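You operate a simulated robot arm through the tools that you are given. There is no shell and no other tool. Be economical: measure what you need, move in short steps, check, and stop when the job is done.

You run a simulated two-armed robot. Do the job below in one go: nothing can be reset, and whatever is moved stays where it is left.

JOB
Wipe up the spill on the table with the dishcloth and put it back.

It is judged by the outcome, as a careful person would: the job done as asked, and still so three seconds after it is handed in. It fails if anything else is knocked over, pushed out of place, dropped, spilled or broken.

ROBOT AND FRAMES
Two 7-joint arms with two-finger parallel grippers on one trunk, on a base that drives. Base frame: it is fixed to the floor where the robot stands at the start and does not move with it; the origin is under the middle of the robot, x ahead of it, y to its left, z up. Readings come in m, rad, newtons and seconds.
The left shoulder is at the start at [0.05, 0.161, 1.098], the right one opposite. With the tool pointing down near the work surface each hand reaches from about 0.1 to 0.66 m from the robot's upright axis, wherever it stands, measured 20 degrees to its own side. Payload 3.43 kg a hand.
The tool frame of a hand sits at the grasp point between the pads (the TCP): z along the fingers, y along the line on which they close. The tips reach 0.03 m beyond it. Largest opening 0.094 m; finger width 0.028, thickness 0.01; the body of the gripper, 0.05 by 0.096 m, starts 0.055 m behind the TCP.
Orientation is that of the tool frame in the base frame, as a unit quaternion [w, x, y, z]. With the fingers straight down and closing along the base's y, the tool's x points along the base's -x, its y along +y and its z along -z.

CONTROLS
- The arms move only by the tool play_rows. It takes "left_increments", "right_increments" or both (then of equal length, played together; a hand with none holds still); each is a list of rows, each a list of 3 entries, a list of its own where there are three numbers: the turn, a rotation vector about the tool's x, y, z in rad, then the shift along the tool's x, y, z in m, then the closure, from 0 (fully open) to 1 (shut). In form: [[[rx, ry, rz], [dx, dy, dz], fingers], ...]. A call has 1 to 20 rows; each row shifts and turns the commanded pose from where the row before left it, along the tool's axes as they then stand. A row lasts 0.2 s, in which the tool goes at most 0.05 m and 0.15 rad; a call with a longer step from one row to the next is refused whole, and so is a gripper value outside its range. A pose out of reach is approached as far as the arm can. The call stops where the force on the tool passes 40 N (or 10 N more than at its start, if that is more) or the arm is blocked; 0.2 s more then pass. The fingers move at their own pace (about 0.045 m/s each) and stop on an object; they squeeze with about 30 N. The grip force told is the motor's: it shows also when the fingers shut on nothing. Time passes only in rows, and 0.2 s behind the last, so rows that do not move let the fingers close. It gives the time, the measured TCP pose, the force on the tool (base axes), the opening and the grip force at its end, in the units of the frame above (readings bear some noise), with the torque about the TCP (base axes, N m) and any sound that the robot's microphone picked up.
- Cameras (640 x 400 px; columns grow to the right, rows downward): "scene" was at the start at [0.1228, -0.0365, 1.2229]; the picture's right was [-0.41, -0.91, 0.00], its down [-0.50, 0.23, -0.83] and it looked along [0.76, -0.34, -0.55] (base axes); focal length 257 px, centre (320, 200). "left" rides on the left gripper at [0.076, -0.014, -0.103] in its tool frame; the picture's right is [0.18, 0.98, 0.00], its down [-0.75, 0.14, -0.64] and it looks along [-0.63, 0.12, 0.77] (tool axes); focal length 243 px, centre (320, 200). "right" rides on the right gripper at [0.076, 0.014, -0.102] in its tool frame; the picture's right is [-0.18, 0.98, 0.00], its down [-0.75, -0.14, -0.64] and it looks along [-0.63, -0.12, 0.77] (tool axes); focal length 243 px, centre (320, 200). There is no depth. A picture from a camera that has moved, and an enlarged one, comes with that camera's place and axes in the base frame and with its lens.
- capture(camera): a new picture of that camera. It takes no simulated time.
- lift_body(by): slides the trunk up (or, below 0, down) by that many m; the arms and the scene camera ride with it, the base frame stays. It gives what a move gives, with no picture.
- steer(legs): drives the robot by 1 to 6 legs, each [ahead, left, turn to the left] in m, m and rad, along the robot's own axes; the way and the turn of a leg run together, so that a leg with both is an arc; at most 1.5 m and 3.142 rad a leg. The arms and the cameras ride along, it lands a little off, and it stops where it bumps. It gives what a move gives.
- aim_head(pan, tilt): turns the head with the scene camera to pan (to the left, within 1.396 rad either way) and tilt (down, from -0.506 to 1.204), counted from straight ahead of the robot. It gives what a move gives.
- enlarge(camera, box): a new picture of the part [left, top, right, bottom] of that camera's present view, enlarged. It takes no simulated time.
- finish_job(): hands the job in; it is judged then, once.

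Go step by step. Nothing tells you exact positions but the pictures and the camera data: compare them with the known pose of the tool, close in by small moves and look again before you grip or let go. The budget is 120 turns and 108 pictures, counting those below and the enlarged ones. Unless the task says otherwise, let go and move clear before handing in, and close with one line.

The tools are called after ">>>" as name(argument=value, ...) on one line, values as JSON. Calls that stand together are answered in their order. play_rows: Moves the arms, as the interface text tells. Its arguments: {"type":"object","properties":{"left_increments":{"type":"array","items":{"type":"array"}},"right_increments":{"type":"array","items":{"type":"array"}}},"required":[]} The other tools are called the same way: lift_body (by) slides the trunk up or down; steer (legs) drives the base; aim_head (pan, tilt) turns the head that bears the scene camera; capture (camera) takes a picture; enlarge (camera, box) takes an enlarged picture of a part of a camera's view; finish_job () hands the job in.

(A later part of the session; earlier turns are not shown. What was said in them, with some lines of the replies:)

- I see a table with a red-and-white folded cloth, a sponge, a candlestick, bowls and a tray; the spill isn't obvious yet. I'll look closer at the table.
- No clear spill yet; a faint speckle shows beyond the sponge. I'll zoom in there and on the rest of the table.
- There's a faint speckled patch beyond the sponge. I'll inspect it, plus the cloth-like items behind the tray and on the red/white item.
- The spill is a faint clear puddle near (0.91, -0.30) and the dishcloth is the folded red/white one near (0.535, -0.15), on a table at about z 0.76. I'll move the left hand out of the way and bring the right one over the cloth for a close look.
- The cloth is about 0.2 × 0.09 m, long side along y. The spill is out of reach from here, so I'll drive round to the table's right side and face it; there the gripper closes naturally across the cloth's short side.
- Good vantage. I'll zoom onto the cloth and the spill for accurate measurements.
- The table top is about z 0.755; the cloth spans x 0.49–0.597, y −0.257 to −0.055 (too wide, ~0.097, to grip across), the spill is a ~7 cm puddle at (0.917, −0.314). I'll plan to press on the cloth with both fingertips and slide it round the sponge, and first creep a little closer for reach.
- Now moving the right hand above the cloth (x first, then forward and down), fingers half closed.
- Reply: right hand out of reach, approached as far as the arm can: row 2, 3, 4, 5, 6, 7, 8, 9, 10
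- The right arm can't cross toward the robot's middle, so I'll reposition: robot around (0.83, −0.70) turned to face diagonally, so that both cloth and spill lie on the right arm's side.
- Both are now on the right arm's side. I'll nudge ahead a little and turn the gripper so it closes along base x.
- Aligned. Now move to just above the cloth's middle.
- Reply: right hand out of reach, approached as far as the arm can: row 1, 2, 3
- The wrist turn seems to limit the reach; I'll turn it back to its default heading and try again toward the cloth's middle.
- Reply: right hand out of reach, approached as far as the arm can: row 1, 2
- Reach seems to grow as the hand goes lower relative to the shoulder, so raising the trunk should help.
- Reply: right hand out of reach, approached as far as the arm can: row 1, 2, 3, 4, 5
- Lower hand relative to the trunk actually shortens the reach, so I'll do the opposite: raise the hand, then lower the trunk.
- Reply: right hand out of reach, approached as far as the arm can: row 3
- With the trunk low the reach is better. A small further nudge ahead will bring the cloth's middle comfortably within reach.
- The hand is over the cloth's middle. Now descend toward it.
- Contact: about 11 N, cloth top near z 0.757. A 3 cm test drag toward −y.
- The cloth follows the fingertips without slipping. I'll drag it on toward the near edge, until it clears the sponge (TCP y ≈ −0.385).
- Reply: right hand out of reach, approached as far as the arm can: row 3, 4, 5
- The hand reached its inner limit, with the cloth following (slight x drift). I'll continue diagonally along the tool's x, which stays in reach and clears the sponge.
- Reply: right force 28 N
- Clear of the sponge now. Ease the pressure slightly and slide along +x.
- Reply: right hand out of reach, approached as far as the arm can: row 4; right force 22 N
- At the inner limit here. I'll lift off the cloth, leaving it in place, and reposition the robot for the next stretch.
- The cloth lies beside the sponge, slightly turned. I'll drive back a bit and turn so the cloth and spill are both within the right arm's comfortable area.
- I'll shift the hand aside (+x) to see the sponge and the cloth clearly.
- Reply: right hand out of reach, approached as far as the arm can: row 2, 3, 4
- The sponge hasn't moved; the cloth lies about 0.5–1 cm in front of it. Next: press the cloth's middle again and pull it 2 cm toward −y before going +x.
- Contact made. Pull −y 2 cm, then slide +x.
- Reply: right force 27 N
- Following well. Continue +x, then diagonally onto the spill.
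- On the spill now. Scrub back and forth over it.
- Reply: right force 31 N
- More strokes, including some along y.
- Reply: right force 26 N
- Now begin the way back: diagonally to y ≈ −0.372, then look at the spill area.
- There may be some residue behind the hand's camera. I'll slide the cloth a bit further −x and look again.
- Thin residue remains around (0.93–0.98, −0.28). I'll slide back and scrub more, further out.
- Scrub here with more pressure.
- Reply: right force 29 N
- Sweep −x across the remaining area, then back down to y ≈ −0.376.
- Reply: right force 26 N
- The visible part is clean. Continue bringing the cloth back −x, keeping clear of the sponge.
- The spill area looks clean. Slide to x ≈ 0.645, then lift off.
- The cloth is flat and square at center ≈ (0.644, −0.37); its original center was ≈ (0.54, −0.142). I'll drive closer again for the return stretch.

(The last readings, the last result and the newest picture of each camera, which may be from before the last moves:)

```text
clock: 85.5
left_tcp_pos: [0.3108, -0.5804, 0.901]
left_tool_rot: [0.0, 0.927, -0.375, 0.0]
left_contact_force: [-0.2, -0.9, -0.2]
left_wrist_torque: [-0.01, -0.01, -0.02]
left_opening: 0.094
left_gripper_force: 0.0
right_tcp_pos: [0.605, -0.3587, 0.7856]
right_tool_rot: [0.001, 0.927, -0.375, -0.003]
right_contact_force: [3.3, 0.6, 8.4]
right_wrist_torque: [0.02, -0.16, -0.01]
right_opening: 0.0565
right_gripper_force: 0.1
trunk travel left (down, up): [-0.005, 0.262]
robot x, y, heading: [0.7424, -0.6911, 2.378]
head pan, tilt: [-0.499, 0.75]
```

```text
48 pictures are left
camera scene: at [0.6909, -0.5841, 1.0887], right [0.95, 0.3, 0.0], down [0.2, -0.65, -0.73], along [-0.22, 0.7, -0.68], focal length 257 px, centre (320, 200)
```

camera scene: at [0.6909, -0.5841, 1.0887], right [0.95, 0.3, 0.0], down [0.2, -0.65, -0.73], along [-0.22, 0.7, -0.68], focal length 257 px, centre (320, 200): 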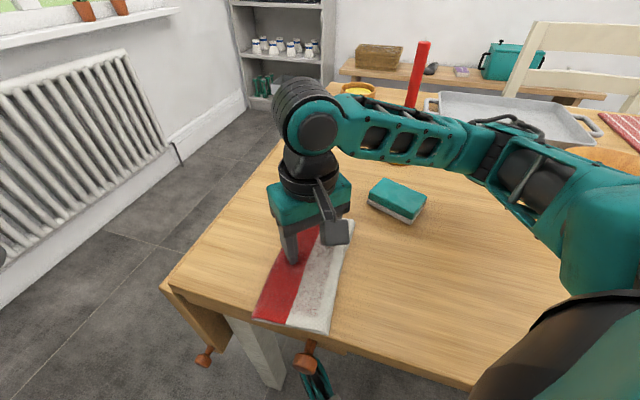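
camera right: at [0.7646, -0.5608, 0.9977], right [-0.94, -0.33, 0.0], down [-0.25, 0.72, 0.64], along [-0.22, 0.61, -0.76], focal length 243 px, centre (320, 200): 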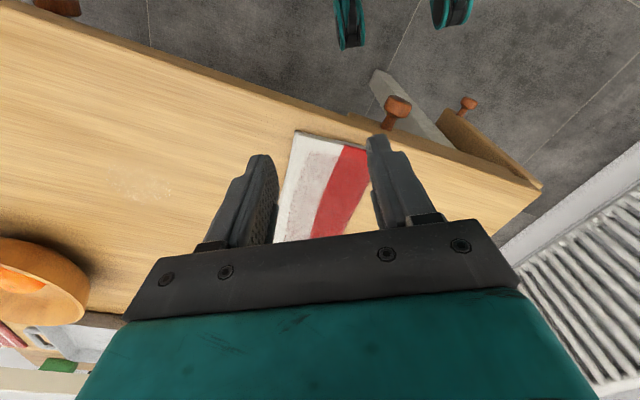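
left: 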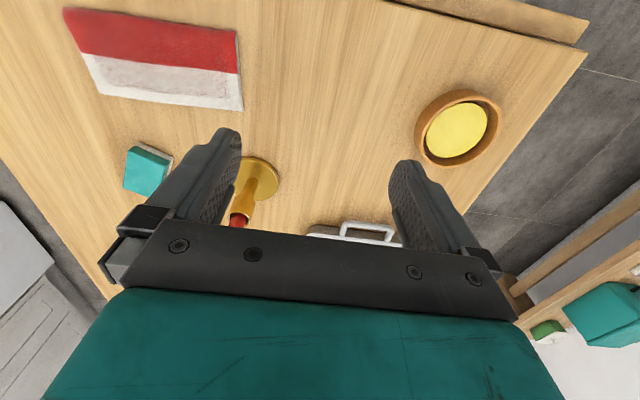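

Now diagonally, then along +y, past the sponge's left side.

>>> play_rows(right_increments=[[[0, 0, 0], [-0.016, 0.003, 0.0005], 0.4], [[0, 0, 0], [-0.016, 0.003, 0], 0.4], [[0, 0, 0], [-0.016, 0, 0], 0.4], [[0, 0, 0], [-0.016, 0, 0], 0.4], [[0, 0, 0], [-0.0139, -0.0144, 0], 0.4], [[0, 0, 0], [-0.0139, -0.0144, 0], 0.4]])

>>> capture(camera="scene")

```text
clock: 86.9
left_tcp_pos: [0.311, -0.581, 0.9018]
left_tool_rot: [0.0, 0.927, -0.375, 0.0]
left_contact_force: [0.0, -0.4, 0.0]
left_wrist_torque: [0.01, 0.01, 0.0]
left_opening: 0.0942
left_gripper_force: 0.1
right_tcp_pos: [0.5536, -0.2788, 0.7861]
right_tool_rot: [0.0, 0.927, -0.374, -0.003]
right_contact_force: [0.0, -3.6, 7.2]
right_wrist_torque: [-0.07, -0.03, 0.0]
right_opening: 0.0564
right_gripper_force: 0.2
trunk travel left (down, up): [-0.005, 0.262]
robot x, y, heading: [0.7432, -0.6915, 2.374]
head pan, tilt: [-0.499, 0.75]
```

```text
47 pictures are left
camera scene: at [0.6908, -0.5844, 1.0888], right [0.95, 0.3, 0.0], down [0.2, -0.65, -0.73], along [-0.22, 0.7, -0.68], focal length 257 px, centre (320, 200)
```

scene: 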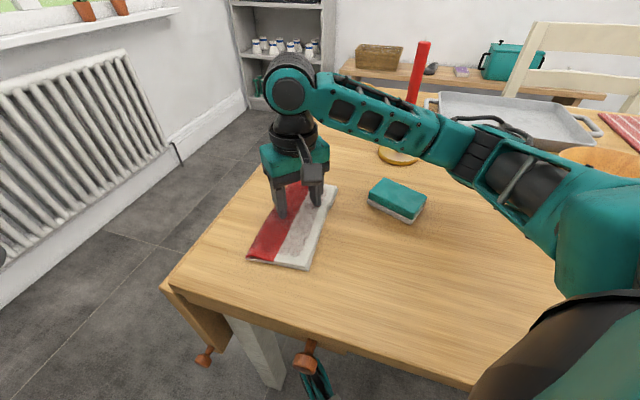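

>>> play_rows(right_increments=[[[0, 0, 0], [-0.0143, -0.0109, 0.0005], 0.4], [[0, 0, 0], [-0.0143, -0.0109, 0], 0.4], [[0, 0, 0], [-0.0143, -0.0109, 0], 0.4], [[0, 0, 0], [-0.0143, -0.0109, 0], 0.4], [[0, 0, 0], [0, 0, 0], 0.4]])

>>> capture(camera="scene")

```text
clock: 88.1
left_tcp_pos: [0.3102, -0.581, 0.9016]
left_tool_rot: [0.0, 0.927, -0.375, 0.0]
left_contact_force: [-0.9, -1.0, -0.6]
left_wrist_torque: [0.01, -0.01, 0.02]
left_opening: 0.094
left_gripper_force: 0.0
right_tcp_pos: [0.5471, -0.2078, 0.7873]
right_tool_rot: [0.0, 0.927, -0.374, -0.002]
right_contact_force: [0.4, -4.2, 6.4]
right_wrist_torque: [-0.04, -0.02, -0.01]
right_opening: 0.0562
right_gripper_force: 0.1
trunk travel left (down, up): [-0.005, 0.262]
robot x, y, heading: [0.7399, -0.6882, 2.379]
head pan, tilt: [-0.499, 0.75]
```

```text
46 pictures are left
camera scene: at [0.6908, -0.5844, 1.0887], right [0.95, 0.3, 0.0], down [0.2, -0.65, -0.73], along [-0.22, 0.7, -0.68], focal length 257 px, centre (320, 200)
```

scene: 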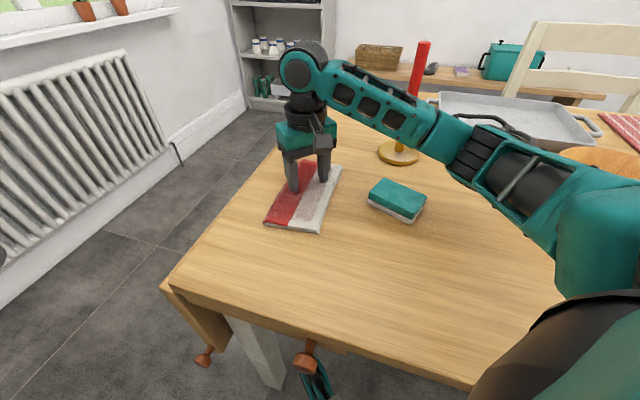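

>>> play_rows(right_increments=[[[0, 0, 0], [-0.0113, -0.0092, 0.0015], 0.4], [[0, 0, 0], [-0.0113, -0.0092, 0], 0.4], [[0, 0, 0], [-0.0113, -0.0092, 0], 0.4], [[0, 0, 0], [-0.0113, -0.0092, 0], 0.4], [[0, 0, 0], [0, 0, 0], 0.4]])

>>> capture(camera="scene")

```text
clock: 89.3
left_tcp_pos: [0.31, -0.5811, 0.9011]
left_tool_rot: [0.0, 0.927, -0.374, -0.001]
left_contact_force: [0.1, 0.0, -0.5]
left_wrist_torque: [-0.01, 0.0, 0.0]
left_opening: 0.0939
left_gripper_force: 0.1
right_tcp_pos: [0.5353, -0.1497, 0.7849]
right_tool_rot: [0.0, 0.927, -0.374, -0.003]
right_contact_force: [2.2, -4.8, 12.6]
right_wrist_torque: [-0.09, -0.09, -0.02]
right_opening: 0.056
right_gripper_force: 0.1
trunk travel left (down, up): [-0.005, 0.262]
robot x, y, heading: [0.7422, -0.6885, 2.373]
head pan, tilt: [-0.499, 0.75]
```

```text
45 pictures are left
camera scene: at [0.6911, -0.585, 1.0889], right [0.95, 0.3, 0.0], down [0.2, -0.65, -0.73], along [-0.22, 0.7, -0.68], focal length 257 px, centre (320, 200)
```

scene: 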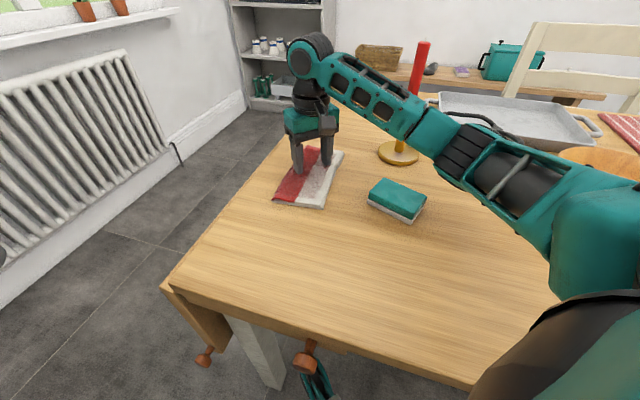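

Near home. Zoom to measure the remaining offset.

>>> enlarge(camera="scene", box=[260, 140, 372, 210])

```text
5.71 times, centred on (316, 175) of scene
camera zoom: at [0.6911, -0.585, 1.0889], right [0.95, 0.3, 0.0], down [0.2, -0.65, -0.73], along [-0.22, 0.7, -0.68], focal length 1471 px, centre (343, 343)
```

zoom: 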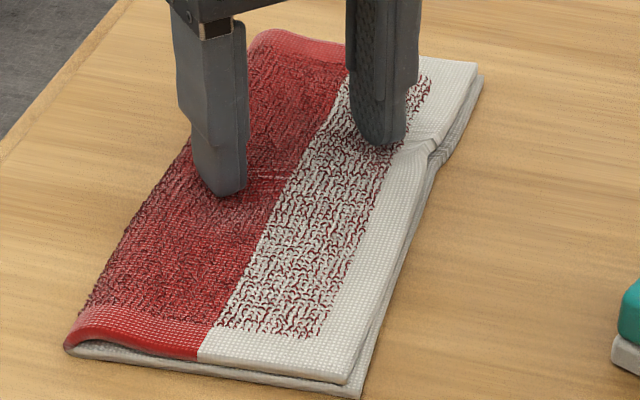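

The cloth is about 1.5 cm short of its original place in y. A final small push, then lift off.

>>> play_rows(right_increments=[[[0, 0, 0], [-0.0045, -0.0064, 0.0003], 0.4], [[0, 0, 0], [-0.0045, -0.0064, 0], 0.4], [[0, 0, 0], [0, 0, 0], 0.4], [[0, 0, 0], [0, 0, -0.015], 0.4], [[0, 0, 0], [0, 0, -0.03], 0.4], [[0, 0, 0], [0, 0, -0.03], 0.4], [[0, 0, 0], [0, 0, -0.03], 0.4], [[0, 0, 0], [0, 0, -0.03], 0.4]])

>>> capture(camera="scene")

>>> enlarge(camera="scene", box=[260, 130, 372, 200])

```text
clock: 91.1
left_tcp_pos: [0.3098, -0.5807, 0.9009]
left_tool_rot: [0.0, 0.927, -0.375, 0.001]
left_contact_force: [0.0, 0.1, -0.7]
left_wrist_torque: [0.01, -0.01, -0.04]
left_opening: 0.0941
left_gripper_force: 0.0
right_tcp_pos: [0.5376, -0.1335, 0.918]
right_tool_rot: [0.001, 0.928, -0.374, -0.001]
right_contact_force: [-0.3, -0.6, -0.6]
right_wrist_torque: [-0.01, -0.02, 0.0]
right_opening: 0.0564
right_gripper_force: 0.0
trunk travel left (down, up): [-0.005, 0.262]
robot x, y, heading: [0.7433, -0.6892, 2.372]
head pan, tilt: [-0.499, 0.75]
```

```text
43 pictures are left
camera scene: at [0.6906, -0.5838, 1.0886], right [0.95, 0.3, 0.0], down [0.2, -0.65, -0.73], along [-0.22, 0.7, -0.68], focal length 257 px, centre (320, 200)
```

scene: 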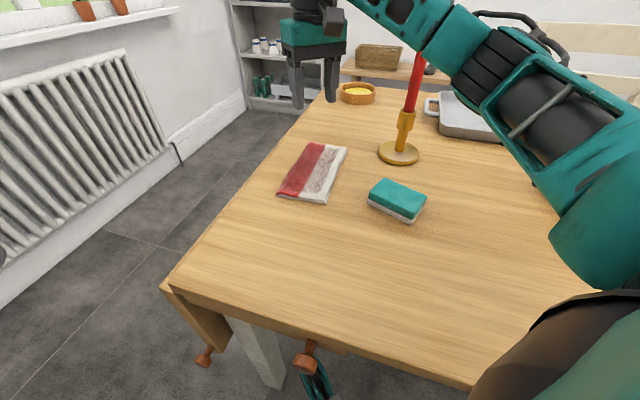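

```text
5.71 times, centred on (316, 165) of scene
camera zoom: at [0.6906, -0.5838, 1.0886], right [0.95, 0.3, 0.0], down [0.2, -0.65, -0.73], along [-0.22, 0.7, -0.68], focal length 1471 px, centre (343, 400)
```

zoom: 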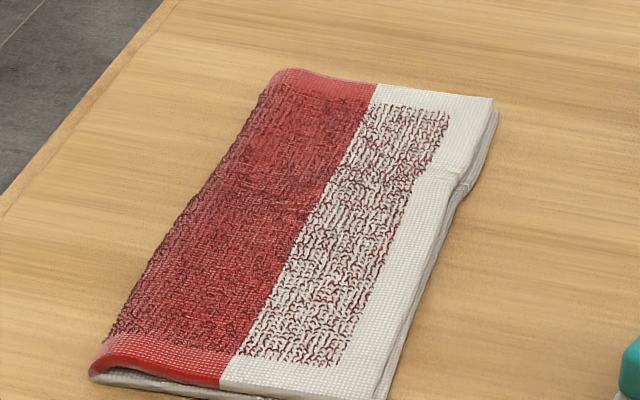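

The cloth is back at its place. I'll back the robot off and inspect the spill area.

>>> steer(legs=[[-0.2, 0, 0]])

>>> aim_head(pan=-0.75, tilt=0.7)

>>> capture(camera="scene")

```text
clock: 92.7
left_tcp_pos: [0.4538, -0.7175, 0.902]
left_tool_rot: [0.0, 0.926, -0.377, 0.0]
left_contact_force: [0.0, -0.4, -0.1]
left_wrist_torque: [-0.03, -0.01, 0.04]
left_opening: 0.0941
left_gripper_force: 0.0
right_tcp_pos: [0.6808, -0.2695, 0.9188]
right_tool_rot: [0.001, 0.926, -0.376, -0.001]
right_contact_force: [0.8, 0.7, 0.4]
right_wrist_torque: [-0.03, -0.02, 0.0]
right_opening: 0.0563
right_gripper_force: 0.1
trunk travel left (down, up): [-0.005, 0.262]
robot x, y, heading: [0.883, -0.8329, 2.368]
head pan, tilt: [-0.499, 0.75]
```

```text
clock: 93.5
left_tcp_pos: [0.4527, -0.7174, 0.901]
left_tool_rot: [0.0, 0.926, -0.377, 0.0]
left_contact_force: [0.0, 0.5, -0.1]
left_wrist_torque: [-0.02, 0.0, -0.02]
left_opening: 0.0938
left_gripper_force: 0.0
right_tcp_pos: [0.6824, -0.2695, 0.9181]
right_tool_rot: [0.001, 0.927, -0.376, -0.003]
right_contact_force: [-0.1, 0.0, 0.1]
right_wrist_torque: [-0.01, -0.04, 0.03]
right_opening: 0.0563
right_gripper_force: 0.1
trunk travel left (down, up): [-0.005, 0.262]
robot x, y, heading: [0.8858, -0.8302, 2.369]
head pan, tilt: [-0.75, 0.7]
```

```text
41 pictures are left
camera scene: at [0.8536, -0.7159, 1.0929], right [1.0, 0.05, 0.0], down [0.03, -0.64, -0.76], along [-0.04, 0.76, -0.64], focal length 257 px, centre (320, 200)
```

scene: 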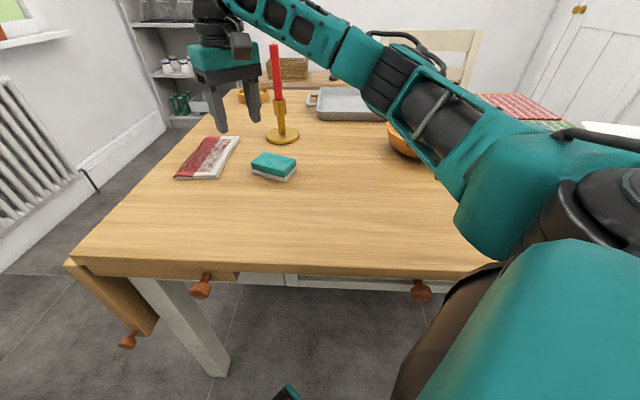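

>>> enlarge(camera="scene", box=[310, 140, 470, 240])

>>> steer(legs=[[-0.15, 0, 0], [0, 0, -0.7]])

>>> aim_head(pan=0.05, tilt=0.6)

>>> capture(camera="scene")

```text
4.00 times, centred on (390, 190) of scene
camera zoom: at [0.8536, -0.7159, 1.0929], right [1.0, 0.05, 0.0], down [0.03, -0.64, -0.76], along [-0.04, 0.76, -0.64], focal length 1030 px, centre (40, 240)
```

zoom: 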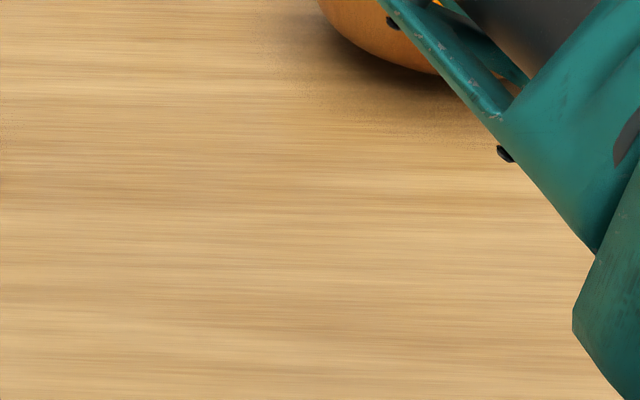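

```text
clock: 96.8
left_tcp_pos: [0.742, -0.5654, 0.9019]
left_tool_rot: [0.0, 0.735, -0.678, 0.0]
left_contact_force: [-0.3, 0.2, -0.2]
left_wrist_torque: [-0.02, 0.0, 0.01]
left_opening: 0.0937
left_gripper_force: 0.1
right_tcp_pos: [1.2065, -0.3795, 0.9185]
right_tool_rot: [0.0, 0.735, -0.678, -0.003]
right_contact_force: [-0.4, -0.1, 0.1]
right_wrist_torque: [-0.03, -0.02, -0.02]
right_opening: 0.0564
right_gripper_force: 0.1
trunk travel left (down, up): [-0.005, 0.262]
robot x, y, heading: [0.994, -0.9343, 1.657]
head pan, tilt: [-0.75, 0.7]
```

```text
clock: 97.9
left_tcp_pos: [0.7405, -0.5649, 0.9015]
left_tool_rot: [0.0, 0.735, -0.678, 0.0]
left_contact_force: [0.0, 0.6, -0.9]
left_wrist_torque: [-0.01, 0.03, -0.02]
left_opening: 0.0942
left_gripper_force: 0.1
right_tcp_pos: [1.2069, -0.3793, 0.9185]
right_tool_rot: [-0.001, 0.736, -0.677, -0.002]
right_contact_force: [0.2, 0.9, 0.6]
right_wrist_torque: [-0.03, -0.01, -0.03]
right_opening: 0.0564
right_gripper_force: 0.0
trunk travel left (down, up): [-0.005, 0.262]
robot x, y, heading: [0.9924, -0.933, 1.652]
head pan, tilt: [0.051, 0.6]
```

```text
39 pictures are left
camera scene: at [0.9794, -0.8062, 1.1015], right [0.99, 0.13, 0.0], down [0.07, -0.56, -0.83], along [-0.11, 0.82, -0.56], focal length 257 px, centre (320, 200)
```

scene: 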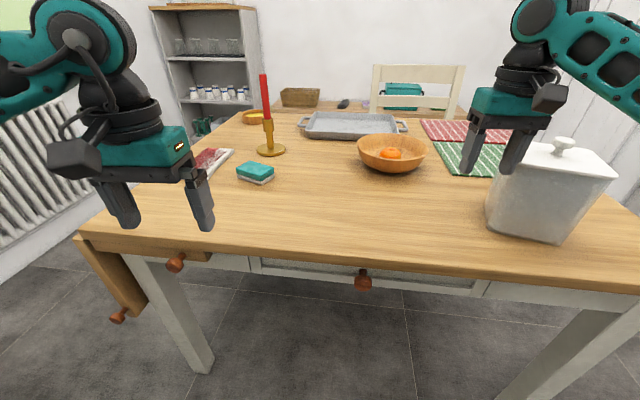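

Nothing disturbed. Final zoom over the wiped area.

>>> enlarge(camera="scene", box=[220, 140, 460, 290])

>>> enlarge(camera="scene", box=[260, 160, 372, 230])

```text
2.67 times, centred on (340, 215) of scene
camera zoom: at [0.9794, -0.8062, 1.1015], right [0.99, 0.13, 0.0], down [0.07, -0.56, -0.83], along [-0.11, 0.82, -0.56], focal length 686 px, centre (267, 160)
```

zoom: 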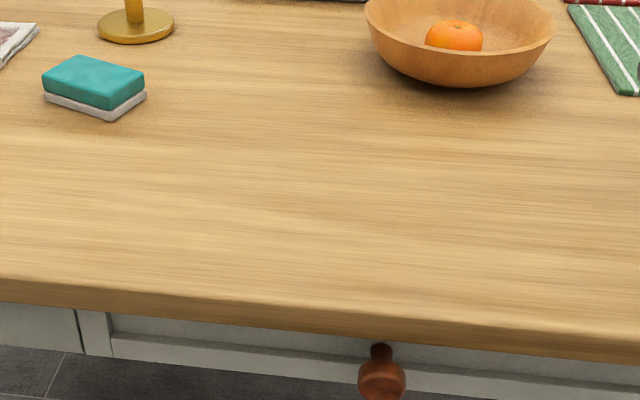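

```text
5.71 times, centred on (316, 195) of scene
camera zoom: at [0.9794, -0.8062, 1.1015], right [0.99, 0.13, 0.0], down [0.07, -0.56, -0.83], along [-0.11, 0.82, -0.56], focal length 1471 px, centre (343, 229)
```

zoom: 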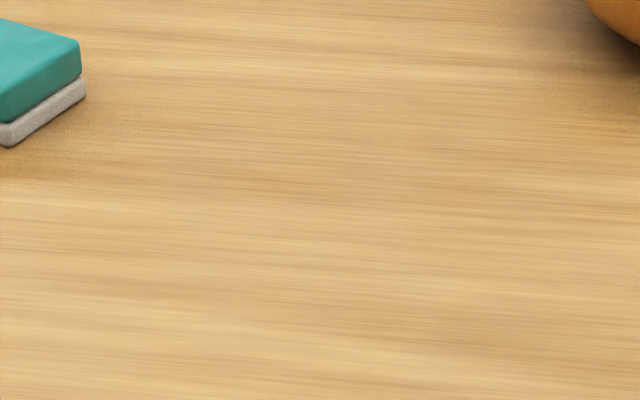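

The table is clean, the cloth is back in its place, and the sponge, candle, bowl and canister stand as they were. I'm handing in.

>>> finish_job()

```text
The job is handed in.
```

The spill is wiped up and the dishcloth is back where it was, to within about a centimetre; I saw nothing else moved, and the hands are clear of everything.
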